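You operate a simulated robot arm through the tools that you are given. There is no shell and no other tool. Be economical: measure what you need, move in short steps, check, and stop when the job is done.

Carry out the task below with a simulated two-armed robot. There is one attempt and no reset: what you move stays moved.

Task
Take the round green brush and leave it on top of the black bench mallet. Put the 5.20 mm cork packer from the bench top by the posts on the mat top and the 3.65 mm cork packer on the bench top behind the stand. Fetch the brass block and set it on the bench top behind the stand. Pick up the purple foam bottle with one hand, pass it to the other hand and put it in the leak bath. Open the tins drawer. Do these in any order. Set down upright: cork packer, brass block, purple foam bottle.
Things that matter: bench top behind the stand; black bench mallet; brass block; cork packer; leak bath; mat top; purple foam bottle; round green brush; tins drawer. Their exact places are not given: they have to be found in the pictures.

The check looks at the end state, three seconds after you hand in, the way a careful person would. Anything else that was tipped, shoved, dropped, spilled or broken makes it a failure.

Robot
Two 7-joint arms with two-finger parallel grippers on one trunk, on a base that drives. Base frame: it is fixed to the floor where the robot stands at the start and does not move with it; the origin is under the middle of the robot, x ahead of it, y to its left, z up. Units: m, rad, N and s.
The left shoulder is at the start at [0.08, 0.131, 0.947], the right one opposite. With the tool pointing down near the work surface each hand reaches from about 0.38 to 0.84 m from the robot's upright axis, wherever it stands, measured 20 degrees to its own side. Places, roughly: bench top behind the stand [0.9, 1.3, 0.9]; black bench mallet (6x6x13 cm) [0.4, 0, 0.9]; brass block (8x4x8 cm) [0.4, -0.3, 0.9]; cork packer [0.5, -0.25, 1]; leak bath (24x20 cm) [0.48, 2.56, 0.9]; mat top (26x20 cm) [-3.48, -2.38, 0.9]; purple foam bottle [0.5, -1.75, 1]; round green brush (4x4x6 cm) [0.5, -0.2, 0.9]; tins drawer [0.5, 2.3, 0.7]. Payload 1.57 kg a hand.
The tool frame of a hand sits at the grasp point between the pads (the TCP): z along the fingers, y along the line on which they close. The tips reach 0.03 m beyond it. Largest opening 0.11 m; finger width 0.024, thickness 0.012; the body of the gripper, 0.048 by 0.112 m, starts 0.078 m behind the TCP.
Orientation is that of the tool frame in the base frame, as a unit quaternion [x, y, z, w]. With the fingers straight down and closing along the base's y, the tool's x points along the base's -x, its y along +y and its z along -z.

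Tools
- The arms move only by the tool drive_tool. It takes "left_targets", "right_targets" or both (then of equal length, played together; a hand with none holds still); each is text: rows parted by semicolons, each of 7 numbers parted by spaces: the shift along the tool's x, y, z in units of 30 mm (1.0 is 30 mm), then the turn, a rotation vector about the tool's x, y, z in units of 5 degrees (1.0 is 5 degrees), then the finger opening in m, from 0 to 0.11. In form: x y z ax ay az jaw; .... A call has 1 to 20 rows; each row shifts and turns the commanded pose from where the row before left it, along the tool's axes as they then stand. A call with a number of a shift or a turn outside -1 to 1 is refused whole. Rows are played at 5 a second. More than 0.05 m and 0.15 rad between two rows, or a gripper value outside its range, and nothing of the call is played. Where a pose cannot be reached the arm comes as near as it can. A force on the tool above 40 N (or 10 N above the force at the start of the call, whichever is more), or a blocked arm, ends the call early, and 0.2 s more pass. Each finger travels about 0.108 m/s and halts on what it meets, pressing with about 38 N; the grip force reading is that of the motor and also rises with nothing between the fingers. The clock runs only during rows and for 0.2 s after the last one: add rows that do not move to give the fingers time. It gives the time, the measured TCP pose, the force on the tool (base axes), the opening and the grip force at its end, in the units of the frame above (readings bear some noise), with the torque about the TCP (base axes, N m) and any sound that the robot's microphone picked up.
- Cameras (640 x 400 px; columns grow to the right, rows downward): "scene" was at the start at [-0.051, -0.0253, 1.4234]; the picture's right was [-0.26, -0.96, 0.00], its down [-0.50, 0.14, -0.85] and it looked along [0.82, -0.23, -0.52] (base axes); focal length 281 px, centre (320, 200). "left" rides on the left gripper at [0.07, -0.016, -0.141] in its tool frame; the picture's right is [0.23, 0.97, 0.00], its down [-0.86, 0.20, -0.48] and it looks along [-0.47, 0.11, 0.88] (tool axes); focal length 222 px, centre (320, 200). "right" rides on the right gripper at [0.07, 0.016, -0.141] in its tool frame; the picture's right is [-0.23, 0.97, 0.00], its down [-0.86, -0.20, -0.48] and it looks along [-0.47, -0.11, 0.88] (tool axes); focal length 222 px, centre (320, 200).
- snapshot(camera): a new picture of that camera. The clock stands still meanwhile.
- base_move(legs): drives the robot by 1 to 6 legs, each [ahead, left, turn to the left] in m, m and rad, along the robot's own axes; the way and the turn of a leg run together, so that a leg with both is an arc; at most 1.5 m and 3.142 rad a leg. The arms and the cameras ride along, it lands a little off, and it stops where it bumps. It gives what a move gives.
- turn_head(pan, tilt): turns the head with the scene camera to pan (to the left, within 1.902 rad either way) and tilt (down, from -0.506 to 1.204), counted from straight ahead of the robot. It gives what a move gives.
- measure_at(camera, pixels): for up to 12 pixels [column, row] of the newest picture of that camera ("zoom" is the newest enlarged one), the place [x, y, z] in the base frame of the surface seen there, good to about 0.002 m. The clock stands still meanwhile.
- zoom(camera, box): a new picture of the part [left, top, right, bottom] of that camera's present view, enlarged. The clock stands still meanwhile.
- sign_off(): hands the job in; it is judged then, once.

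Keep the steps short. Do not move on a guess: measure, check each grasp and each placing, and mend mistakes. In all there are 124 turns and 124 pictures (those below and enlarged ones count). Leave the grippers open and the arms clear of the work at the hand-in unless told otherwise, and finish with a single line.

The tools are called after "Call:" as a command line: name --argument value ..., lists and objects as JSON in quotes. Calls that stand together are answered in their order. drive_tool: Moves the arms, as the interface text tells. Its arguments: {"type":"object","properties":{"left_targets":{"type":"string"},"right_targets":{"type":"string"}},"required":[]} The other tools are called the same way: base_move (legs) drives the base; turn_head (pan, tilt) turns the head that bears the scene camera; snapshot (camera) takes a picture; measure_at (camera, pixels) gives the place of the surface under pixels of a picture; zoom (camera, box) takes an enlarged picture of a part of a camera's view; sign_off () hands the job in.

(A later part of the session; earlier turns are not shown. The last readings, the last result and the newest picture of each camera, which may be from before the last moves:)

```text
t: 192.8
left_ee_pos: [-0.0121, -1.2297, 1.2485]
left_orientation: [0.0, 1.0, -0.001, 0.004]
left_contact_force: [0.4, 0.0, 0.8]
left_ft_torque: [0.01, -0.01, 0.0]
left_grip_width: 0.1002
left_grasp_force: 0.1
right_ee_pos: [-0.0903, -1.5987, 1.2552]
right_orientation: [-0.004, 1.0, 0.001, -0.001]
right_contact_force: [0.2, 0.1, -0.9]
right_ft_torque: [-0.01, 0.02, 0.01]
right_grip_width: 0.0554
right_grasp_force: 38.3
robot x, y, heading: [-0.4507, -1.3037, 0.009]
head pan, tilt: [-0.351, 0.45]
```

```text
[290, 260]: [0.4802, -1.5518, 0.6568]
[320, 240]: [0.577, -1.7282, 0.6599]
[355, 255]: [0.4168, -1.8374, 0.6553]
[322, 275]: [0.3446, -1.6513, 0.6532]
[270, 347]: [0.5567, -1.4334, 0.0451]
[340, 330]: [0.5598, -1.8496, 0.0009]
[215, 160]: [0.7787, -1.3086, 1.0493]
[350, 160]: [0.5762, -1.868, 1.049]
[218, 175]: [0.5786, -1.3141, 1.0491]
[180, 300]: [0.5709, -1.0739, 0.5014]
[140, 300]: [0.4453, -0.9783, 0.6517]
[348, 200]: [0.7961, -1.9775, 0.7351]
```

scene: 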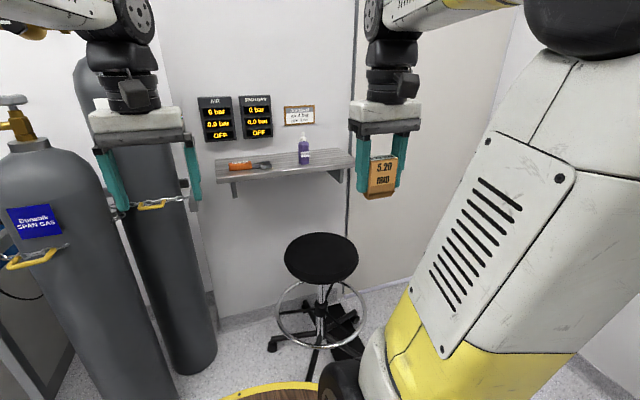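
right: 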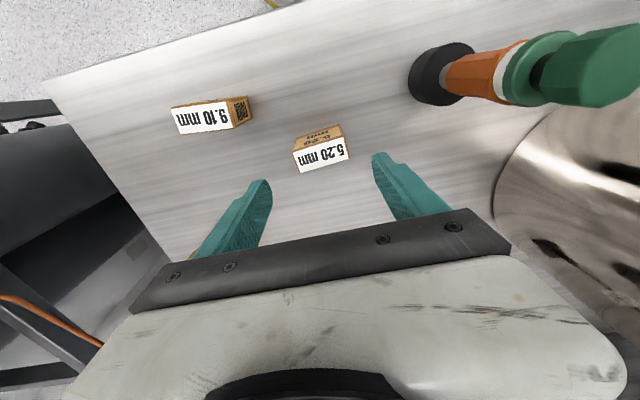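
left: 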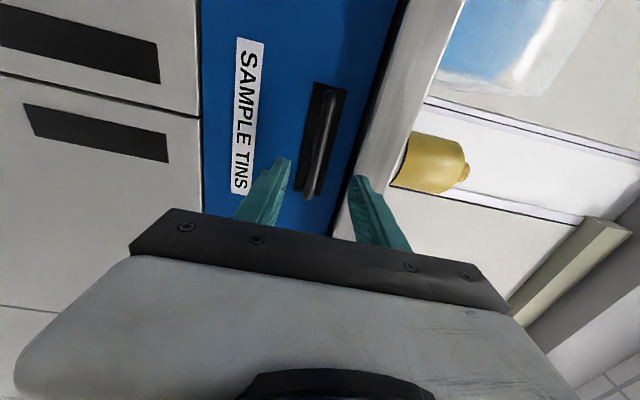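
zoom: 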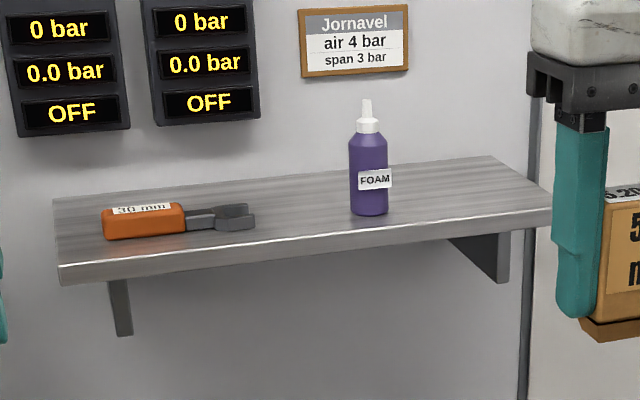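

Bottle ≈(0.605,-1.66), shelf z 1.049, about 14 cm tall. I'll take it from the front with the left hand pointing forward. Place the base at about (-0.35,-1.72).

Call:
base_move --legs '[[0.1, -0.42, -0.009]]'

Call:
drive_tool --left_targets "-0.94 0 0.33 0 0 0 0.08; -0.94 0 0.33 0 0 0 0.08; -0.94 0 0.33 0 0 0 0.08; -0.94 0 0.33 0 0 0 0.08; -0.94 0 0.33 0 0 0 0.08; -0.94 0 0.33 0 0 0 0.08; -0.94 0 0.33 0 0 0 0.08; -0.94 0 0.33 0 0 0 0.08; -0.94 0 0.33 0 0 0 0.08; -0.94 0 0.33 0 0 0 0.08; 0 0 0 0 0 0 0.08"

Call:
drive_tool --left_targets "0 0 0 0 -1 0 0.08; 0 0 0 0 -1 0 0.08; 0 0 0 0 -1 0 0.08; 0 0 0 0 -1 0 0.08; 0 0 0 0 -1 0 0.08; 0 0 0 0 -1 0 0.08; 0 0 0 0 -1 0 0.08; 0 0 0 0 -1 0 0.08; 0 0 0 0 -1 0 0.08; 0 0 0 0 -1 0 0.08; 0 0 0 0 -1 0 0.08; 0 0 0 0 -1 0 0.08; 0 0 0 0 -1 0 0.08; 0 0 0 0 -1 0 0.08; 0 0 0 0 -1 0 0.08; 0 0 0 0 -1 0 0.08; 0 0 0 0 -1 0 0.08; 0 0 0 0 -1 0 0.08; 0 0 0 0 0 0 0.08"

Call:
turn_head --pan 0.0 --tilt 0.35

Call:
snapshot --camera "scene"

```text
t: 195.4
left_ee_pos: [0.0898, -1.6426, 1.2484]
left_orientation: [0.003, 1.0, -0.001, 0.004]
left_contact_force: [0.8, -0.1, 0.3]
left_ft_torque: [-0.06, 0.02, 0.02]
left_grip_width: 0.1
left_grasp_force: 0.0
right_ee_pos: [0.0079, -2.0094, 1.2546]
right_orientation: [0.002, 1.0, 0.0, -0.001]
right_contact_force: [-0.4, -0.5, -0.4]
right_ft_torque: [0.0, 0.0, -0.01]
right_grip_width: 0.0553
right_grasp_force: 38.4
robot x, y, heading: [-0.3481, -1.7119, 0.001]
head pan, tilt: [-0.351, 0.45]
```

```text
t: 197.8
left_ee_pos: [0.3717, -1.646, 1.1518]
left_orientation: [0.003, 1.0, 0.0, 0.004]
left_contact_force: [0.0, -0.8, 0.3]
left_ft_torque: [0.01, -0.03, -0.01]
left_grip_width: 0.08
left_grasp_force: 0.0
right_ee_pos: [0.0062, -2.0085, 1.2546]
right_orientation: [0.001, 1.0, -0.001, -0.001]
right_contact_force: [0.3, 0.0, -0.9]
right_ft_torque: [0.0, 0.02, 0.0]
right_grip_width: 0.0553
right_grasp_force: 38.1
robot x, y, heading: [-0.3464, -1.7134, -0.003]
head pan, tilt: [-0.351, 0.45]
```

```text
t: 201.8
left_ee_pos: [0.3718, -1.6448, 1.1515]
left_orientation: [0.003, 0.704, -0.002, 0.71]
left_contact_force: [-0.3, 0.6, 0.1]
left_ft_torque: [0.0, -0.02, 0.04]
left_grip_width: 0.08
left_grasp_force: 0.2
right_ee_pos: [0.0082, -2.009, 1.2539]
right_orientation: [0.001, 1.0, 0.0, -0.001]
right_contact_force: [-0.6, -0.3, -0.7]
right_ft_torque: [-0.02, 0.0, -0.01]
right_grip_width: 0.0553
right_grasp_force: 37.6
robot x, y, heading: [-0.3487, -1.7119, -0.001]
head pan, tilt: [-0.351, 0.45]
```

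```text
t: 202.7
left_ee_pos: [0.3711, -1.6445, 1.1514]
left_orientation: [0.003, 0.704, -0.002, 0.71]
left_contact_force: [-0.3, -0.3, 0.4]
left_ft_torque: [0.03, -0.01, 0.03]
left_grip_width: 0.0799
left_grasp_force: 0.1
right_ee_pos: [0.0064, -2.0095, 1.2549]
right_orientation: [0.001, 1.0, 0.001, -0.001]
right_contact_force: [0.3, -0.5, -0.8]
right_ft_torque: [-0.01, 0.03, 0.05]
right_grip_width: 0.0554
right_grasp_force: 38.2
robot x, y, heading: [-0.35, -1.7121, -0.004]
head pan, tilt: [0.0, 0.351]
```

```text
52 pictures are left
```

scene: 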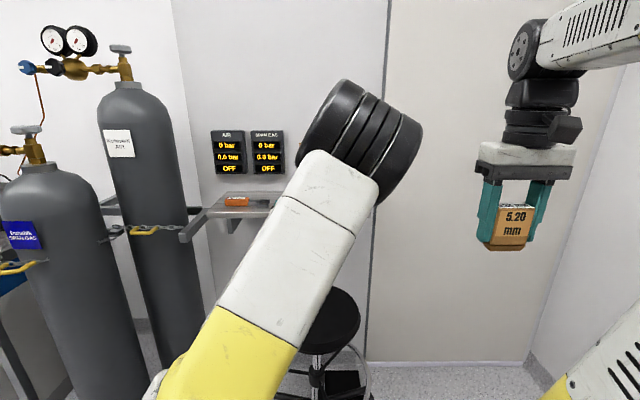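

Hand points forward now. View from the left hand camera.

Call:
snapshot --camera "left"

```text
51 pictures are left
```

left: 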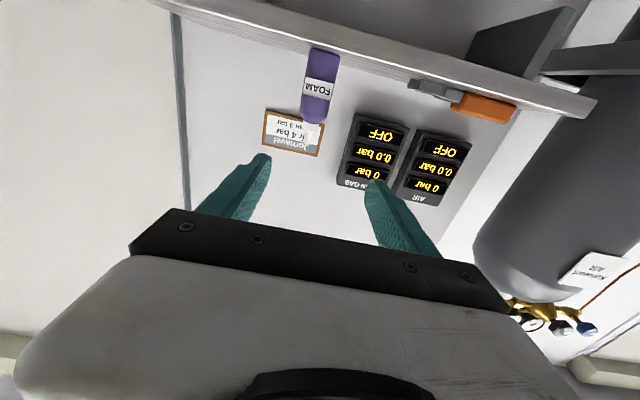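

Call:
measure_at --camera "left" --pixels '[[312, 60], [325, 60], [336, 62], [307, 85], [320, 90], [334, 85], [316, 115], [314, 130], [303, 100], [330, 105]]'

```text
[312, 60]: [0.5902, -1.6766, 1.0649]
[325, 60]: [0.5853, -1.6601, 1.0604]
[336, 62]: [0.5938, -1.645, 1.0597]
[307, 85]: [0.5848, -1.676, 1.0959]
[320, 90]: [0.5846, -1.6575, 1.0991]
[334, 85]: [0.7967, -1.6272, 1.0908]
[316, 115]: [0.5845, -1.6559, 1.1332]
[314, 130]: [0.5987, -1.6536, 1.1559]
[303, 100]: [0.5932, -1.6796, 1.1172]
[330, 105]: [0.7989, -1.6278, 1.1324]
```

Bottle axis ≈(0.604,-1.661). Lower/align, then advance to just short of it.

Call:
drive_tool --left_targets "0.74 -0.18 0 0 0 0 0.08; 0.74 -0.18 0 0 0 0 0.08; 0.74 -0.17 0 0 0 0 0.08; 0 0 0.8 0 0 0 0.08; 0 0 0.8 0 0 0 0.08; 0 0 0.8 0 0 0 0.08; 0 0 0.8 0 0 0 0.08; 0 0 0.8 0 0 0 0.08; 0 0 0 0 0 0 0.08"

Call:
snapshot --camera "left"

```text
t: 204.7
left_ee_pos: [0.4919, -1.6612, 1.0865]
left_orientation: [0.003, 0.704, -0.002, 0.71]
left_contact_force: [0.2, 0.6, -0.5]
left_ft_torque: [-0.02, 0.0, 0.02]
left_grip_width: 0.0798
left_grasp_force: 0.0
right_ee_pos: [0.0082, -2.0085, 1.254]
right_orientation: [0.001, 1.0, 0.0, -0.001]
right_contact_force: [0.3, 1.0, 0.0]
right_ft_torque: [0.0, 0.0, 0.01]
right_grip_width: 0.0552
right_grasp_force: 38.3
robot x, y, heading: [-0.3469, -1.712, -0.005]
head pan, tilt: [0.0, 0.351]
```

```text
50 pictures are left
```

left: 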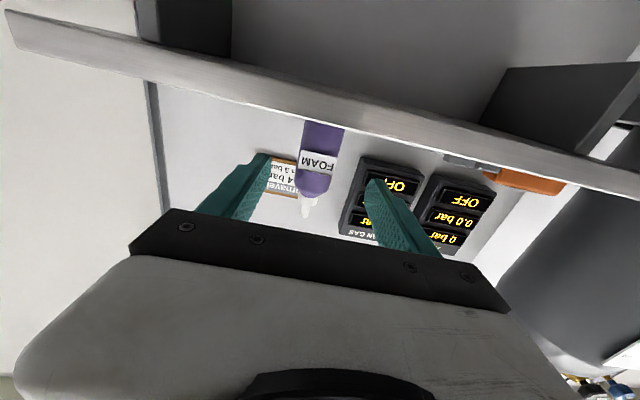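

Bottle is between the fingers' lines. Advance 0.11 and close.

Call:
drive_tool --left_targets "0 0 0.8 0 0 0 0.08; 0 0 0.8 0 0 0 0.08; 0 0 0.8 0 0 0 0.08; 0 0 0.8 0 0 0 0.08; 0 0 0.4 0 0 0 0.08; 0 0 0 0 0 0 0.06; 0 0 0 0 0 0 0.04; 0 0 0 0 0 0 0.025; 0 0 0 0 0 0 0.025; 0 0 0 0 0 0 0.025"

Call:
drive_tool --left_targets "-0.3 0 0 0 0 0 0.025; -0.6 0 0 0 0 0 0.025; -0.6 0 0 0 0 0 0.025; 0 0 0 0 0 0 0.025"

Call:
snapshot --camera "left"

```text
t: 206.8
left_ee_pos: [0.5992, -1.6613, 1.0879]
left_orientation: [0.003, 0.705, -0.002, 0.71]
left_contact_force: [1.2, 1.2, -1.0]
left_ft_torque: [-0.02, -0.04, 0.03]
left_grip_width: 0.0447
left_grasp_force: 38.4
right_ee_pos: [0.008, -2.0094, 1.2541]
right_orientation: [0.0, 1.0, 0.0, 0.0]
right_contact_force: [-0.5, 0.2, -0.9]
right_ft_torque: [-0.03, -0.01, 0.0]
right_grip_width: 0.0554
right_grasp_force: 37.9
robot x, y, heading: [-0.3474, -1.7149, -0.002]
head pan, tilt: [0.0, 0.351]
```

```text
t: 207.8
left_ee_pos: [0.6004, -1.6621, 1.1319]
left_orientation: [0.002, 0.705, -0.002, 0.71]
left_contact_force: [-0.3, -0.4, -1.8]
left_ft_torque: [-0.03, 0.01, -0.01]
left_grip_width: 0.0446
left_grasp_force: 38.1
right_ee_pos: [0.0077, -2.0097, 1.2544]
right_orientation: [0.001, 1.0, 0.001, -0.001]
right_contact_force: [1.0, 0.0, -0.9]
right_ft_torque: [-0.02, -0.02, 0.01]
right_grip_width: 0.0553
right_grasp_force: 38.0
robot x, y, heading: [-0.3486, -1.7106, -0.001]
head pan, tilt: [0.0, 0.351]
```

```text
49 pictures are left
```

left: 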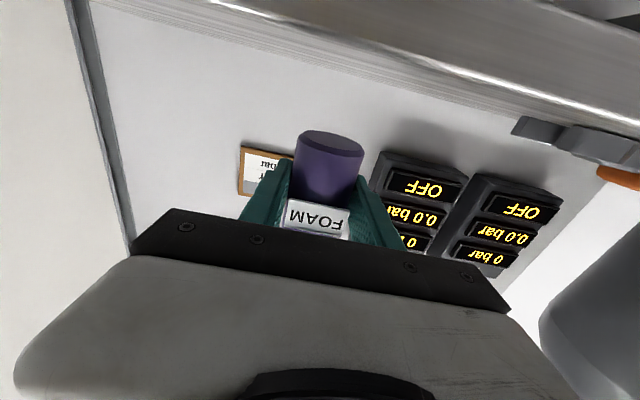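

Bottle held and lifted. Back off, retract the left hand, and go back to the aisle centre to find the way to the mat.

Call:
base_move --legs '[[-0.2, 0, 0], [0, 1.4, 0]]'

Call:
drive_tool --left_targets "-0.3 0 -0.9 0 0 0 0.025; -0.3 0 -0.9 0 0 0 0.025; -0.3 0 -0.9 0 0 0 0.025; -0.3 0 -0.9 0 0 0 0.025; -0.3 0 -0.9 0 0 0 0.025; -0.3 0 -0.9 0 0 0 0.025; -0.3 0 -0.9 0 0 0 0.025; -0.3 0 -0.9 0 0 0 0.025; 0 0 0 0 0 0 0.025"

Call:
base_move --legs '[[0, 0.5, 0], [0, 0, 3.14]]'

Call:
turn_head --pan 0.5 --tilt 0.3

Call:
snapshot --camera "scene"

Call:
turn_head --pan -0.1 --tilt 0.35

Call:
snapshot --camera "scene"

```text
t: 212.9
left_ee_pos: [0.407, -1.0063, 1.1325]
left_orientation: [0.015, 0.704, -0.017, 0.71]
left_contact_force: [0.7, -1.9, -0.5]
left_ft_torque: [0.0, -0.07, -0.09]
left_grip_width: 0.0447
left_grasp_force: 38.5
right_ee_pos: [-0.1875, -1.3231, 1.256]
right_orientation: [0.004, 1.0, 0.001, -0.001]
right_contact_force: [0.5, -1.0, -0.6]
right_ft_torque: [-0.05, -0.01, 0.02]
right_grip_width: 0.0554
right_grasp_force: 38.2
robot x, y, heading: [-0.5373, -1.0222, -0.011]
head pan, tilt: [0.0, 0.351]
stopped in leg 2: the force on the tool passed its limit at 62 N (the readings are from after the stop); the commanded pose is now the measured one
```

```text
t: 214.9
left_ee_pos: [0.1904, -0.993, 1.2039]
left_orientation: [0.016, 0.703, -0.018, 0.71]
left_contact_force: [-0.7, 0.2, -1.6]
left_ft_torque: [0.0, 0.04, -0.02]
left_grip_width: 0.0446
left_grasp_force: 38.1
right_ee_pos: [-0.187, -1.3251, 1.2534]
right_orientation: [0.004, 1.0, 0.0, -0.001]
right_contact_force: [0.3, -0.3, -0.4]
right_ft_torque: [0.01, 0.0, 0.03]
right_grip_width: 0.0555
right_grasp_force: 38.2
robot x, y, heading: [-0.539, -1.025, -0.011]
head pan, tilt: [0.0, 0.351]
```

```text
t: 224.3
left_ee_pos: [-1.2541, -0.4315, 1.2044]
left_orientation: [-0.7, 0.077, 0.706, 0.08]
left_contact_force: [0.1, 0.3, -1.3]
left_ft_torque: [0.0, -0.02, 0.05]
left_grip_width: 0.0447
left_grasp_force: 38.0
right_ee_pos: [-0.8364, -0.1752, 1.2539]
right_orientation: [0.997, -0.077, 0.001, 0.002]
right_contact_force: [1.1, 0.2, -0.6]
right_ft_torque: [0.0, -0.01, 0.01]
right_grip_width: 0.0553
right_grasp_force: 37.6
robot x, y, heading: [-0.53, -0.5232, 2.984]
head pan, tilt: [0.0, 0.351]
stopped in leg 2: the force on the tool passed its limit at 57 N (the readings are from after the stop); the commanded pose is now the measured one
```

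```text
t: 225.2
left_ee_pos: [-1.2532, -0.4324, 1.2051]
left_orientation: [-0.7, 0.077, 0.705, 0.079]
left_contact_force: [1.1, 2.4, -2.4]
left_ft_torque: [0.09, 0.03, 0.14]
left_grip_width: 0.0446
left_grasp_force: 38.5
right_ee_pos: [-0.8348, -0.1747, 1.2541]
right_orientation: [0.997, -0.077, 0.001, 0.001]
right_contact_force: [0.2, -0.3, -0.4]
right_ft_torque: [-0.01, -0.03, -0.03]
right_grip_width: 0.0552
right_grasp_force: 38.0
robot x, y, heading: [-0.5339, -0.5221, 2.979]
head pan, tilt: [0.499, 0.3]
```

```text
48 pictures are left
```

scene: 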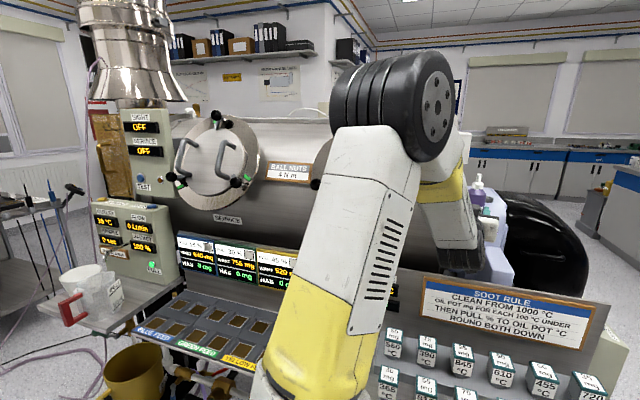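

```text
t: 226.2
left_ee_pos: [-1.2543, -0.431, 1.2046]
left_orientation: [-0.7, 0.077, 0.706, 0.079]
left_contact_force: [0.7, 3.1, -2.7]
left_ft_torque: [0.1, 0.01, 0.15]
left_grip_width: 0.0444
left_grasp_force: 37.8
right_ee_pos: [-0.837, -0.1749, 1.2539]
right_orientation: [0.997, -0.077, 0.001, 0.0]
right_contact_force: [0.6, 0.2, -0.3]
right_ft_torque: [0.0, -0.02, 0.0]
right_grip_width: 0.0552
right_grasp_force: 37.9
robot x, y, heading: [-0.5282, -0.5211, 2.981]
head pan, tilt: [-0.099, 0.351]
```

```text
47 pictures are left
```

scene: 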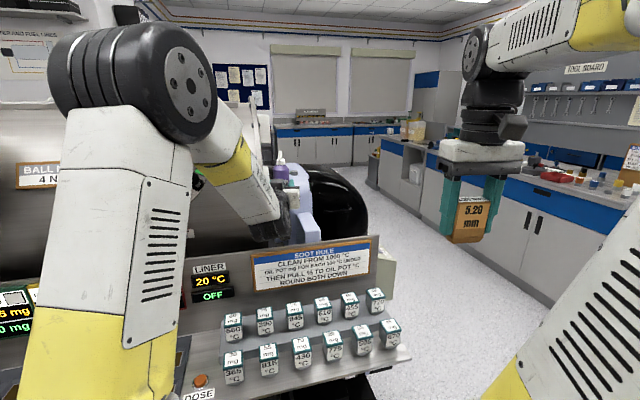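

I hit something twice: near the cylinders and now at the machine's end. Look closely before withdrawing.

Call:
zoom --camera "scene" --box '[180, 110, 400, 250]'

Call:
snapshot --camera "left"

```text
2.86 times, centred on (290, 180) of scene
```

zoom: 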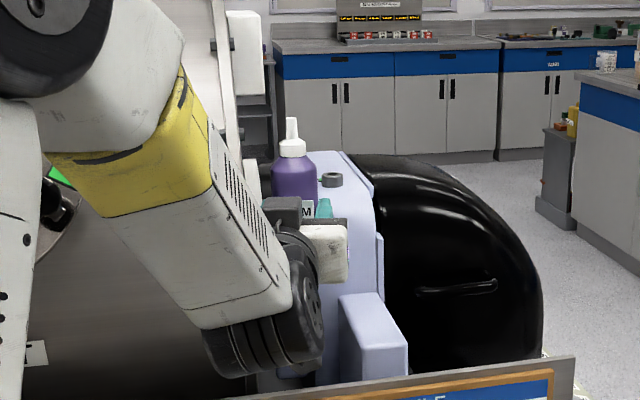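

```text
45 pictures are left
```

left: 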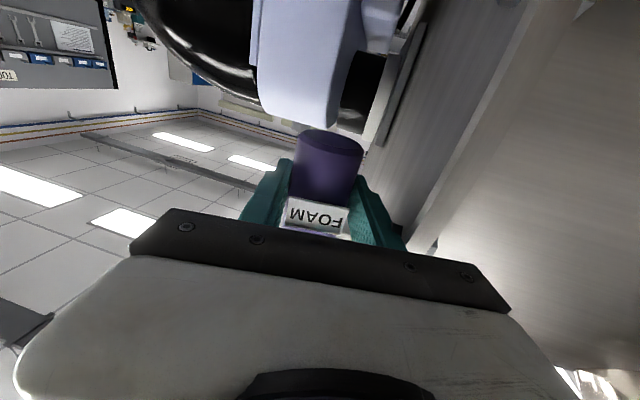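

Bottle is still firmly held and the machine is fixed. Turn back 0.6 rad, then measure the passage.

Call:
measure_at --camera "scene" --pixels '[[420, 240], [440, 300], [410, 360], [400, 255], [520, 300], [560, 300], [395, 215], [340, 205], [380, 150], [300, 160], [450, 210], [355, 165]]'

Call:
base_move --legs '[[0, 0, -0.6]]'

Call:
turn_head --pan 0.5 --tilt 0.4

Call:
snapshot --camera "scene"

```text
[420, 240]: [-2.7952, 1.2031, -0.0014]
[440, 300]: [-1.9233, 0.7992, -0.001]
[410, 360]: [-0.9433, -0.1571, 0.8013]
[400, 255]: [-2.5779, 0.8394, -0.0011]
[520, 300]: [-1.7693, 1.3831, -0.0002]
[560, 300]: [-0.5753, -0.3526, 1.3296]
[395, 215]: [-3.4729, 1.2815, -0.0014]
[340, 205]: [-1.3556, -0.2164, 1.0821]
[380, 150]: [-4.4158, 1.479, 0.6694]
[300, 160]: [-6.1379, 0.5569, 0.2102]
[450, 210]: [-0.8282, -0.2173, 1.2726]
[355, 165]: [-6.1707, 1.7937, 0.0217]
```

```text
t: 228.3
left_ee_pos: [-1.0804, -0.0446, 1.2045]
left_orientation: [-0.647, 0.277, 0.652, 0.281]
left_contact_force: [-0.1, -0.1, -1.8]
left_ft_torque: [0.01, 0.01, 0.06]
left_grip_width: 0.0446
left_grasp_force: 37.9
right_ee_pos: [-0.591, -0.0642, 1.2543]
right_orientation: [0.931, -0.365, 0.0, 0.0]
right_contact_force: [0.9, 0.4, 0.0]
right_ft_torque: [0.04, 0.01, 0.01]
right_grip_width: 0.0553
right_grasp_force: 37.7
robot x, y, heading: [-0.5321, -0.5217, 2.387]
head pan, tilt: [-0.099, 0.351]
```

```text
t: 229.3
left_ee_pos: [-1.0811, -0.0453, 1.2048]
left_orientation: [-0.647, 0.277, 0.652, 0.281]
left_contact_force: [0.0, -0.8, -1.6]
left_ft_torque: [-0.01, 0.0, 0.0]
left_grip_width: 0.0447
left_grasp_force: 38.2
right_ee_pos: [-0.5901, -0.0636, 1.2541]
right_orientation: [0.931, -0.364, 0.001, 0.0]
right_contact_force: [-0.3, 0.8, -1.4]
right_ft_torque: [0.0, 0.01, -0.01]
right_grip_width: 0.055
right_grasp_force: 38.2
robot x, y, heading: [-0.532, -0.5221, 2.395]
head pan, tilt: [0.499, 0.4]
```

```text
44 pictures are left
```

scene: 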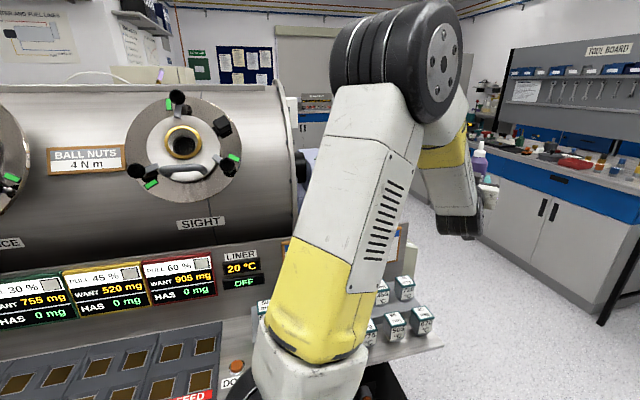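

Passage between machine and island is centred near y≈0.6. Translate +y by 1.07, then face -x.

Call:
base_move --legs '[[0.73, -0.782, 0], [0, 0, 0.75]]'

Call:
turn_head --pan 0.0 --tilt 0.4

Call:
snapshot --camera "scene"

```text
t: 236.7
left_ee_pos: [-1.266, 0.4958, 1.2042]
left_orientation: [-0.704, 0.014, 0.71, 0.016]
left_contact_force: [0.2, 0.2, -2.0]
left_ft_torque: [-0.02, -0.04, -0.01]
left_grip_width: 0.0446
left_grasp_force: 37.9
right_ee_pos: [-0.9027, 0.8234, 1.2541]
right_orientation: [1.0, 0.012, 0.001, 0.0]
right_contact_force: [0.3, 0.4, 0.0]
right_ft_torque: [-0.02, -0.03, 0.01]
right_grip_width: 0.0553
right_grasp_force: 38.0
robot x, y, heading: [-0.5382, 0.5367, -3.123]
head pan, tilt: [0.499, 0.4]
```

```text
t: 237.7
left_ee_pos: [-1.2667, 0.4965, 1.2046]
left_orientation: [-0.704, 0.014, 0.71, 0.016]
left_contact_force: [0.3, -0.3, -1.7]
left_ft_torque: [0.02, -0.01, -0.01]
left_grip_width: 0.0443
left_grasp_force: 38.1
right_ee_pos: [-0.9028, 0.8237, 1.2549]
right_orientation: [1.0, 0.011, 0.001, 0.0]
right_contact_force: [-0.3, -0.2, -1.6]
right_ft_torque: [0.02, 0.0, 0.03]
right_grip_width: 0.0552
right_grasp_force: 37.4
robot x, y, heading: [-0.5393, 0.5355, -3.125]
head pan, tilt: [0.0, 0.4]
```

```text
43 pictures are left
```

scene: 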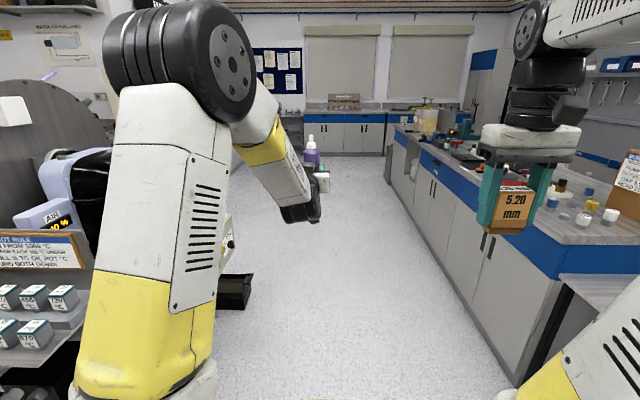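

Call:
measure_at --camera "scene" --pixels '[[250, 305], [222, 308], [250, 280], [470, 330], [420, 240], [395, 180], [300, 155], [345, 155], [330, 300], [430, 165]]'

Call:
base_move --legs '[[1.4, -0.06, 0.0], [1.0, 0, 0.0]]'

Call:
turn_head --pan 1.0 --tilt 0.35

Call:
snapshot --camera "scene"

```text
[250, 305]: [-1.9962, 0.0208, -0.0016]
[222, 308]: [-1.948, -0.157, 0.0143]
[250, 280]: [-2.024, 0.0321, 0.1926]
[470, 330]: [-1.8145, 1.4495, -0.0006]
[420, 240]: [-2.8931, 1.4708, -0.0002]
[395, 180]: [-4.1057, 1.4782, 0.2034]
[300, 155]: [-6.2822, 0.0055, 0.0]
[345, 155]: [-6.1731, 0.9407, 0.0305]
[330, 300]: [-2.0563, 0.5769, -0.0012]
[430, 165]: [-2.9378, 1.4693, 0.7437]
```

```text
t: 249.6
left_ee_pos: [-3.7008, 0.511, 1.205]
left_orientation: [-0.704, 0.011, 0.71, 0.013]
left_contact_force: [0.7, 0.0, -2.5]
left_ft_torque: [-0.01, -0.02, -0.03]
left_grip_width: 0.0445
left_grasp_force: 38.2
right_ee_pos: [-3.3358, 0.8406, 1.2553]
right_orientation: [1.0, 0.016, 0.002, 0.0]
right_contact_force: [0.0, 0.5, -1.4]
right_ft_torque: [-0.02, 0.01, 0.01]
right_grip_width: 0.0553
right_grasp_force: 37.2
robot x, y, heading: [-2.9754, 0.5533, -3.114]
head pan, tilt: [0.0, 0.4]
```

```text
t: 250.8
left_ee_pos: [-3.7015, 0.5107, 1.2051]
left_orientation: [-0.704, 0.013, 0.71, 0.015]
left_contact_force: [0.3, 0.0, -2.4]
left_ft_torque: [-0.02, -0.01, -0.05]
left_grip_width: 0.0448
left_grasp_force: 37.8
right_ee_pos: [-3.3376, 0.8417, 1.2556]
right_orientation: [1.0, 0.016, 0.001, 0.001]
right_contact_force: [-0.1, -0.2, -0.3]
right_ft_torque: [-0.01, -0.02, 0.02]
right_grip_width: 0.0553
right_grasp_force: 37.7
robot x, y, heading: [-2.9719, 0.5547, -3.114]
head pan, tilt: [1.0, 0.351]
```

```text
42 pictures are left
```

scene: 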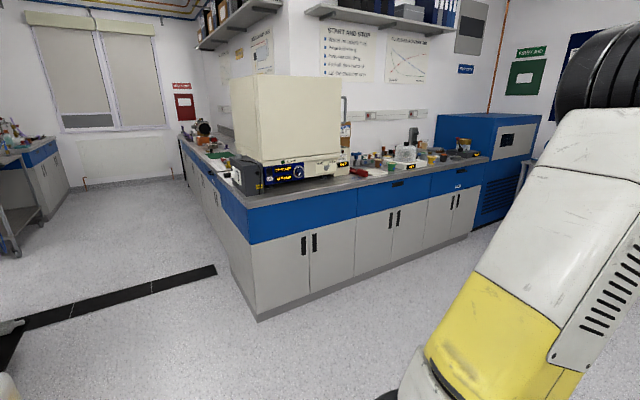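

Call:
zoom --camera "scene" --box '[160, 90, 360, 220]'

Call:
measure_at --camera "scene" --pixels '[[258, 320], [247, 195], [185, 150], [210, 140], [205, 145], [190, 165], [300, 185], [250, 180], [15, 330], [215, 270], [120, 230]]'

```text
3.08 times, centred on (260, 155) of scene
```

zoom: 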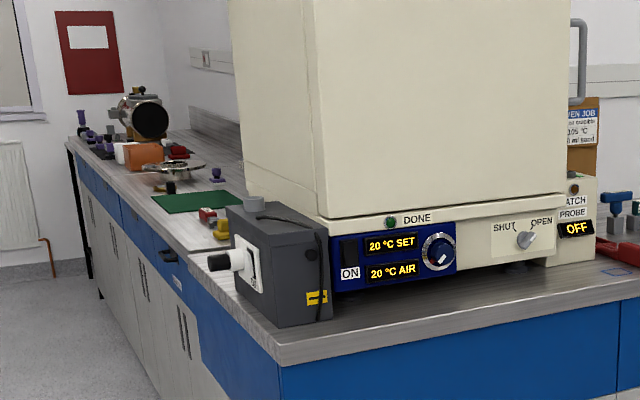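

```text
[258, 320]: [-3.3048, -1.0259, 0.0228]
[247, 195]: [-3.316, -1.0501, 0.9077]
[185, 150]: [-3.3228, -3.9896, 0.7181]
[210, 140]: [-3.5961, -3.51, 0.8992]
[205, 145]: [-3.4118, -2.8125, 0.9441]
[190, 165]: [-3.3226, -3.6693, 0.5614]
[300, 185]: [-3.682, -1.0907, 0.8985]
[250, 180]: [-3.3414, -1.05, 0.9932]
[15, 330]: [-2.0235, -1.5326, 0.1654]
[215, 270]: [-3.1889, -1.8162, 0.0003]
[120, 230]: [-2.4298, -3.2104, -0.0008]
```

The green mat lies on the bench along x≈-3.3, y≈-2.4. Turn to face -y in open floor, shift to x≈-2.72 and go 1.3 m down the aisle.

Call:
base_move --legs '[[0, 0, 1.545], [0, 0.27, 0], [1.3, 0, 0]]'

Call:
turn_head --pan -0.35 --tilt 0.45

Call:
snapshot --camera "scene"

Call:
turn_head --pan 0.5 --tilt 0.5

Call:
snapshot --camera "scene"

```text
t: 262.7
left_ee_pos: [-2.7504, -1.4989, 1.2048]
left_orientation: [-0.522, -0.471, 0.529, -0.475]
left_contact_force: [-0.4, -0.3, -0.9]
left_ft_torque: [0.0, -0.01, -0.01]
left_grip_width: 0.0445
left_grasp_force: 38.0
right_ee_pos: [-3.0537, -1.1142, 1.2545]
right_orientation: [0.72, 0.694, 0.002, 0.0]
right_contact_force: [0.0, -0.2, 0.0]
right_ft_torque: [0.02, 0.01, 0.01]
right_grip_width: 0.055
right_grasp_force: 37.8
robot x, y, heading: [-2.7466, -0.7687, -1.612]
head pan, tilt: [1.0, 0.351]
```

```text
t: 264.2
left_ee_pos: [-2.7489, -1.4984, 1.2038]
left_orientation: [-0.523, -0.472, 0.528, -0.475]
left_contact_force: [-0.5, -0.7, -2.0]
left_ft_torque: [0.03, -0.01, 0.01]
left_grip_width: 0.0447
left_grasp_force: 37.8
right_ee_pos: [-3.0544, -1.1144, 1.2538]
right_orientation: [0.721, 0.693, 0.001, 0.0]
right_contact_force: [-0.7, 0.4, -0.4]
right_ft_torque: [-0.02, -0.02, -0.01]
right_grip_width: 0.0553
right_grasp_force: 37.8
robot x, y, heading: [-2.7419, -0.7682, -1.615]
head pan, tilt: [-0.351, 0.45]
```

```text
40 pictures are left
```

scene: 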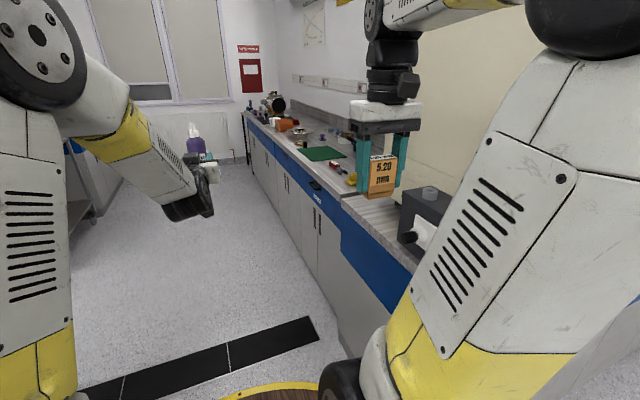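

```text
t: 265.4
left_ee_pos: [-2.7504, -1.4986, 1.2046]
left_orientation: [-0.524, -0.471, 0.529, -0.474]
left_contact_force: [0.4, 1.0, -1.9]
left_ft_torque: [-0.01, 0.05, -0.01]
left_grip_width: 0.0444
left_grasp_force: 38.1
right_ee_pos: [-3.0529, -1.1132, 1.2543]
right_orientation: [0.72, 0.694, 0.001, 0.0]
right_contact_force: [-0.5, -0.2, -1.7]
right_ft_torque: [-0.01, -0.01, -0.03]
right_grip_width: 0.0555
right_grasp_force: 37.9
robot x, y, heading: [-2.7454, -0.77, -1.618]
head pan, tilt: [0.499, 0.499]
```

```text
39 pictures are left
```

scene: 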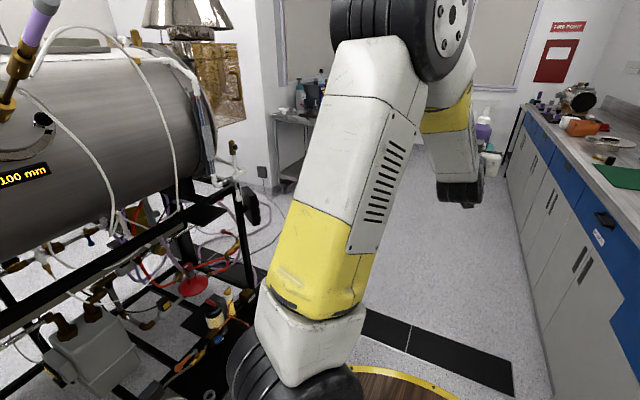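

Straighten and continue 1.7 m.

Call:
base_move --legs '[[0, 0, 0.045], [1.0, 0.0, 0], [0.72, 0.0, 0]]'

Call:
turn_head --pan -1.2 --tilt 0.6

Call:
snapshot --camera "scene"

```text
t: 274.5
left_ee_pos: [-2.7061, -3.2122, 1.2055]
left_orientation: [-0.511, -0.484, 0.516, -0.487]
left_contact_force: [0.6, -0.7, -1.2]
left_ft_torque: [0.04, -0.07, 0.03]
left_grip_width: 0.0446
left_grasp_force: 38.0
right_ee_pos: [-3.0288, -2.8425, 1.255]
right_orientation: [0.704, 0.711, 0.001, 0.0]
right_contact_force: [-0.3, -0.2, -0.1]
right_ft_torque: [0.0, -0.01, 0.03]
right_grip_width: 0.0554
right_grasp_force: 37.2
robot x, y, heading: [-2.7379, -2.4815, -1.564]
head pan, tilt: [0.499, 0.499]
```

```text
t: 276.2
left_ee_pos: [-2.7058, -3.2119, 1.2051]
left_orientation: [-0.511, -0.484, 0.517, -0.487]
left_contact_force: [1.0, -0.7, -1.6]
left_ft_torque: [-0.01, -0.02, 0.02]
left_grip_width: 0.0445
left_grasp_force: 38.0
right_ee_pos: [-3.0297, -2.8424, 1.2545]
right_orientation: [0.703, 0.711, 0.001, 0.0]
right_contact_force: [-0.3, -0.3, -0.8]
right_ft_torque: [0.0, -0.02, 0.03]
right_grip_width: 0.0555
right_grasp_force: 38.3
robot x, y, heading: [-2.7382, -2.4852, -1.565]
head pan, tilt: [-1.201, 0.6]
```

```text
38 pictures are left
```

scene: 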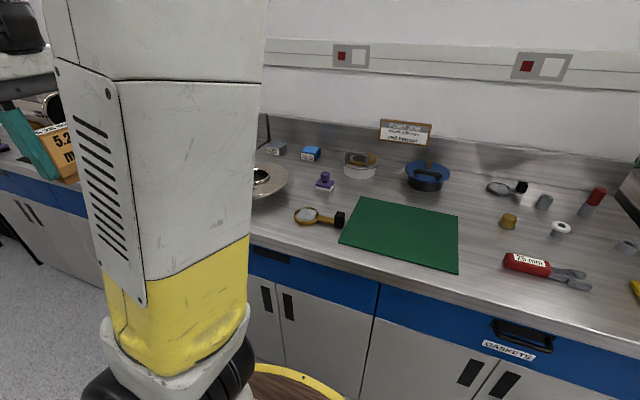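

Call:
measure_at --camera "scene" --pixels '[[370, 200], [455, 217], [453, 269], [345, 241], [405, 232], [340, 222], [300, 215], [510, 260], [428, 180], [325, 180], [265, 175], [45, 105]]'

```text
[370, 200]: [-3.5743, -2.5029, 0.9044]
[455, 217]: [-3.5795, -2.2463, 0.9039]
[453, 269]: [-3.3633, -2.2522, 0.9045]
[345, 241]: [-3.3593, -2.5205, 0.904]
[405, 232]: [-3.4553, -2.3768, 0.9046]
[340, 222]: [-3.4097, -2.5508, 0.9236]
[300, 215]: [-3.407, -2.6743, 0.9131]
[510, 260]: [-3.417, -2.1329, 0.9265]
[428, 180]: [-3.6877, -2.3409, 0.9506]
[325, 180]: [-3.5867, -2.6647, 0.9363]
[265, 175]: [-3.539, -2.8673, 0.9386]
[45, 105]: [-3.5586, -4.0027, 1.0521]
```

Mat centre ≈(-3.47,-2.38), top z 0.9045; only low items nearby. Turn right to face -x, then shift so the left hand is beside the mat.

Call:
base_move --legs '[[0, 0.0, -1.575], [0.1, 0.27, 0]]'

Call:
turn_head --pan -0.3 --tilt 0.6

Call:
snapshot --camera "scene"

```text
t: 282.0
left_ee_pos: [-3.5617, -2.7863, 1.2051]
left_orientation: [-0.704, 0.017, 0.71, 0.019]
left_contact_force: [-0.2, 0.3, -1.8]
left_ft_torque: [0.01, -0.04, -0.01]
left_grip_width: 0.0441
left_grasp_force: 38.1
right_ee_pos: [-3.1927, -2.4634, 1.2534]
right_orientation: [1.0, 0.006, 0.001, 0.002]
right_contact_force: [0.2, 0.9, -1.0]
right_ft_torque: [-0.01, 0.0, 0.0]
right_grip_width: 0.0551
right_grasp_force: 37.7
robot x, y, heading: [-2.834, -2.7561, -3.132]
head pan, tilt: [-1.201, 0.6]
```

```text
t: 283.2
left_ee_pos: [-3.562, -2.7883, 1.2046]
left_orientation: [-0.704, 0.019, 0.709, 0.021]
left_contact_force: [0.9, 0.1, -1.5]
left_ft_torque: [0.02, 0.0, 0.01]
left_grip_width: 0.0443
left_grasp_force: 37.6
right_ee_pos: [-3.1923, -2.464, 1.2547]
right_orientation: [1.0, 0.006, 0.001, 0.001]
right_contact_force: [-0.4, -0.2, 0.0]
right_ft_torque: [-0.01, 0.0, 0.01]
right_grip_width: 0.0554
right_grasp_force: 38.5
robot x, y, heading: [-2.8352, -2.7545, -3.131]
head pan, tilt: [-0.3, 0.6]
```

```text
37 pictures are left
```

scene: 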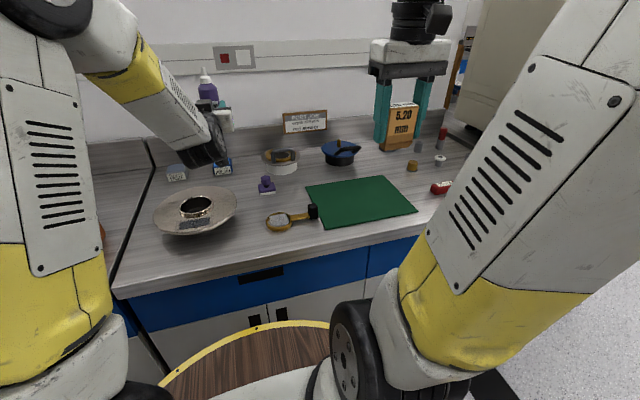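

Move right hand with packer over the mat centre down to z≈1.05.

Call:
drive_tool --right_targets "-0.927 -0.263 0.683 0 0 0 0.045; -0.927 -0.263 0.683 0 0 0 0.045; -0.927 -0.263 0.683 0 0 0 0.045; -0.927 -0.263 0.683 0 0 0 0.045; -0.927 -0.263 0.683 0 0 0 0.045; -0.927 -0.263 0.683 0 0 0 0.045; -0.927 -0.263 0.683 0 0 0 0.045; -0.927 -0.263 0.683 0 0 0 0.045; -0.927 -0.263 0.683 0 0 0 0.045; -0.927 -0.263 0.683 0 0 0 0.045; 0 0 0 0 0 0 0.045"

Call:
drive_tool --right_targets "0 0 0.9 0 0 0 0.045; 0 0 0.9 0 0 0 0.045; 0 0 0.9 0 0 0 0.045; 0 0 0.3 0 0 0 0.045; 0 0 0.1 0 0 0 0.045; 0 0 0 0 0 0 0.045"

Call:
snapshot --camera "scene"

```text
t: 285.6
left_ee_pos: [-3.5609, -2.786, 1.2047]
left_orientation: [-0.704, 0.018, 0.71, 0.02]
left_contact_force: [0.5, 1.1, -1.6]
left_ft_torque: [0.0, -0.01, 0.01]
left_grip_width: 0.0445
left_grasp_force: 38.0
right_ee_pos: [-3.4714, -2.3885, 1.0488]
right_orientation: [1.0, 0.006, -0.001, 0.0]
right_contact_force: [0.3, -0.4, -1.0]
right_ft_torque: [0.0, -0.01, 0.02]
right_grip_width: 0.0551
right_grasp_force: 38.1
robot x, y, heading: [-2.8324, -2.7541, -3.134]
head pan, tilt: [-0.3, 0.6]
```

```text
t: 287.0
left_ee_pos: [-3.5613, -2.7865, 1.2048]
left_orientation: [-0.704, 0.018, 0.71, 0.02]
left_contact_force: [0.2, 0.0, -1.1]
left_ft_torque: [0.0, -0.01, -0.04]
left_grip_width: 0.0445
left_grasp_force: 39.1
right_ee_pos: [-3.4715, -2.3889, 0.9554]
right_orientation: [1.0, 0.006, 0.0, 0.001]
right_contact_force: [-0.2, 0.3, -0.5]
right_ft_torque: [0.0, 0.02, 0.03]
right_grip_width: 0.0555
right_grasp_force: 38.0
robot x, y, heading: [-2.8338, -2.7554, -3.133]
head pan, tilt: [-0.3, 0.6]
```

```text
36 pictures are left
```

scene: 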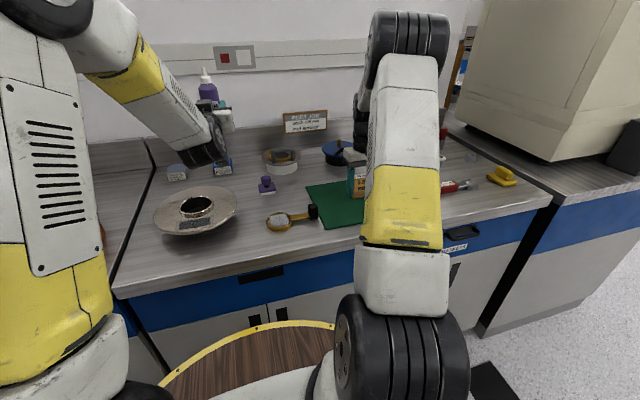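

Just above the mat. Small steps to contact.

Call:
drive_tool --right_targets "0 0 0.12 0 0 0 0.045; 0 0 0.06 0 0 0 0.045; 0 0 0.04 0 0 0 0.045; 0 0 0.04 0 0 0 0.045; 0 0 0 0 0 0 0.045"

```text
t: 288.2
left_ee_pos: [-3.5616, -2.7872, 1.2034]
left_orientation: [-0.704, 0.019, 0.709, 0.021]
left_contact_force: [-0.9, 0.4, -2.1]
left_ft_torque: [0.01, -0.02, -0.03]
left_grip_width: 0.0443
left_grasp_force: 37.9
right_ee_pos: [-3.4717, -2.3879, 0.9485]
right_orientation: [1.0, 0.006, 0.001, 0.0]
right_contact_force: [-0.5, -0.2, 3.4]
right_ft_torque: [0.1, 0.0, -0.02]
right_grip_width: 0.0554
right_grasp_force: 37.9
robot x, y, heading: [-2.835, -2.757, -3.135]
head pan, tilt: [-0.3, 0.6]
```

Contact. Release and rise.

Call:
drive_tool --right_targets "0 0 0.02 0 0 0 0.045; 0 0 0 0 0 0 0.065; 0 0 0 0 0 0 0.08; 0 0 0 0 0 0 0.085; 0 0 -0.5 0 0 0 0.085; 0 0 -1 0 0 0 0.085; 0 0 -1 0 0 0 0.085; 0 0 -1 0 0 0 0.085; 0 0 -1 0 0 0 0.085; 0 0 -1 0 0 0 0.085; 0 0 -1 0 0 0 0.085; 0 0 -1 0 0 0 0.085; 0 0 0 0 0 0 0.085"

Call:
snapshot --camera "right"

```text
t: 291.0
left_ee_pos: [-3.5612, -2.7861, 1.2046]
left_orientation: [-0.704, 0.017, 0.71, 0.019]
left_contact_force: [0.0, 0.1, -1.4]
left_ft_torque: [0.01, -0.06, -0.01]
left_grip_width: 0.0446
left_grasp_force: 37.7
right_ee_pos: [-3.4713, -2.388, 1.1716]
right_orientation: [1.0, 0.008, 0.001, 0.0]
right_contact_force: [0.1, -0.7, 0.3]
right_ft_torque: [0.01, 0.02, 0.01]
right_grip_width: 0.0849
right_grasp_force: 0.1
robot x, y, heading: [-2.8338, -2.7543, -3.135]
head pan, tilt: [-0.3, 0.6]
```

```text
35 pictures are left
```

right: 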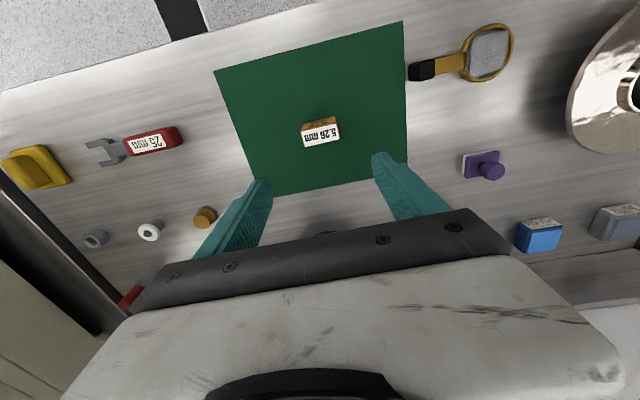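

5.20 packer stands mid-mat. Retract the right hand and back off 0.1 m; then draw the bottle closer for the handover.

Call:
drive_tool --right_targets "0.9 0.2 -0.4 0 0 0 0.085; 0.9 0.2 -0.4 0 0 0 0.085; 0.9 0.2 -0.4 0 0 0 0.085; 0.9 0.2 -0.4 0 0 0 0.085; 0.9 0.2 -0.4 0 0 0 0.085; 0.9 0.2 -0.4 0 0 0 0.085; 0.9 0.2 -0.4 0 0 0 0.085; 0.9 0.2 -0.4 0 0 0 0.085; 0 0 0 0 0 0 0.085"

Call:
base_move --legs '[[-0.1, 0, 0]]'

Call:
drive_tool --left_targets "0.6 -0.1 -0.5 0 0 0 0.025; 0.6 -0.1 -0.5 0 0 0 0.025; 0.6 -0.1 -0.5 0 0 0 0.025; 0.6 -0.1 -0.5 0 0 0 0.025; 0.6 -0.1 -0.5 0 0 0 0.025; 0.6 -0.1 -0.5 0 0 0 0.025; 0.6 -0.1 -0.5 0 0 0 0.025; 0 0 0 0 0 0 0.025"

Call:
turn_head --pan 0.0 --tilt 0.5

Call:
snapshot --camera "scene"

```text
t: 293.0
left_ee_pos: [-3.5612, -2.7867, 1.2052]
left_orientation: [-0.704, 0.019, 0.71, 0.021]
left_contact_force: [-0.3, -0.8, -1.3]
left_ft_torque: [-0.01, 0.0, 0.03]
left_grip_width: 0.0447
left_grasp_force: 37.7
right_ee_pos: [-3.2531, -2.4348, 1.2697]
right_orientation: [1.0, 0.007, 0.001, 0.001]
right_contact_force: [-0.2, -0.4, -0.9]
right_ft_torque: [0.0, -0.01, -0.01]
right_grip_width: 0.0849
right_grasp_force: 0.1
robot x, y, heading: [-2.8338, -2.7556, -3.128]
head pan, tilt: [-0.3, 0.6]
```

```text
t: 294.1
left_ee_pos: [-3.4623, -2.7863, 1.2053]
left_orientation: [-0.704, 0.018, 0.71, 0.02]
left_contact_force: [-0.1, 0.1, -2.1]
left_ft_torque: [0.01, -0.03, -0.01]
left_grip_width: 0.0443
left_grasp_force: 37.9
right_ee_pos: [-3.155, -2.4312, 1.2692]
right_orientation: [1.0, 0.007, 0.002, 0.0]
right_contact_force: [0.0, 0.2, 0.4]
right_ft_torque: [0.0, -0.03, -0.01]
right_grip_width: 0.0852
right_grasp_force: 0.1
robot x, y, heading: [-2.7335, -2.7516, -3.136]
head pan, tilt: [-0.3, 0.6]
```

```text
t: 295.9
left_ee_pos: [-3.3577, -2.77, 1.0762]
left_orientation: [-0.704, 0.018, 0.71, 0.02]
left_contact_force: [0.1, -0.7, -1.8]
left_ft_torque: [0.02, -0.02, -0.02]
left_grip_width: 0.0443
left_grasp_force: 38.1
right_ee_pos: [-3.1553, -2.4321, 1.2692]
right_orientation: [1.0, 0.006, 0.001, 0.0]
right_contact_force: [0.3, 0.1, 0.9]
right_ft_torque: [-0.02, -0.02, -0.01]
right_grip_width: 0.085
right_grasp_force: 0.1
robot x, y, heading: [-2.7336, -2.7571, -3.137]
head pan, tilt: [-0.3, 0.6]
```

```text
t: 296.7
left_ee_pos: [-3.3581, -2.7698, 1.0773]
left_orientation: [-0.704, 0.019, 0.71, 0.021]
left_contact_force: [-0.5, 0.1, -1.1]
left_ft_torque: [0.0, -0.02, 0.02]
left_grip_width: 0.0447
left_grasp_force: 38.2
right_ee_pos: [-3.1535, -2.4321, 1.2694]
right_orientation: [1.0, 0.006, 0.001, 0.001]
right_contact_force: [-0.5, 0.3, -0.1]
right_ft_torque: [0.01, 0.01, -0.03]
right_grip_width: 0.0848
right_grasp_force: 0.0
robot x, y, heading: [-2.7352, -2.7565, -3.134]
head pan, tilt: [0.0, 0.499]
```

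```text
34 pictures are left
```

scene: 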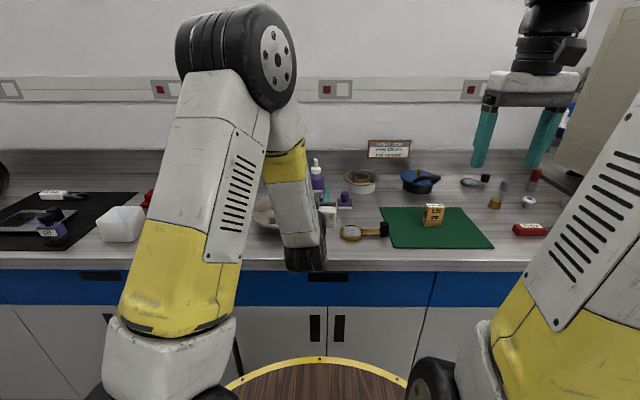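

Call:
measure_at --camera "scene" --pixels '[[318, 165], [318, 182], [300, 210], [290, 165], [300, 120], [285, 60], [305, 260], [328, 215], [265, 30], [320, 235]]'

Call:
zoom --camera "scene" --box '[240, 130, 400, 280]'

```text
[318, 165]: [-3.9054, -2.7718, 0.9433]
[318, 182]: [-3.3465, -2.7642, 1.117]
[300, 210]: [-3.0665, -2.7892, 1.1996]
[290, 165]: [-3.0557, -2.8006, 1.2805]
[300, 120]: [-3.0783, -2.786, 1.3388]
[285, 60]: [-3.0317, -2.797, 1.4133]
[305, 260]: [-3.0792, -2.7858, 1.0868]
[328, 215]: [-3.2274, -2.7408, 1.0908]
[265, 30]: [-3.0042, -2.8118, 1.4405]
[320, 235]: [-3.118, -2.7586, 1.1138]
```

```text
2.67 times, centred on (320, 205) of scene
```

zoom: 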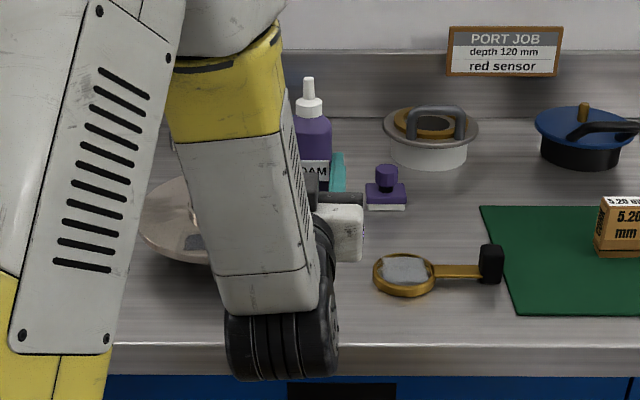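

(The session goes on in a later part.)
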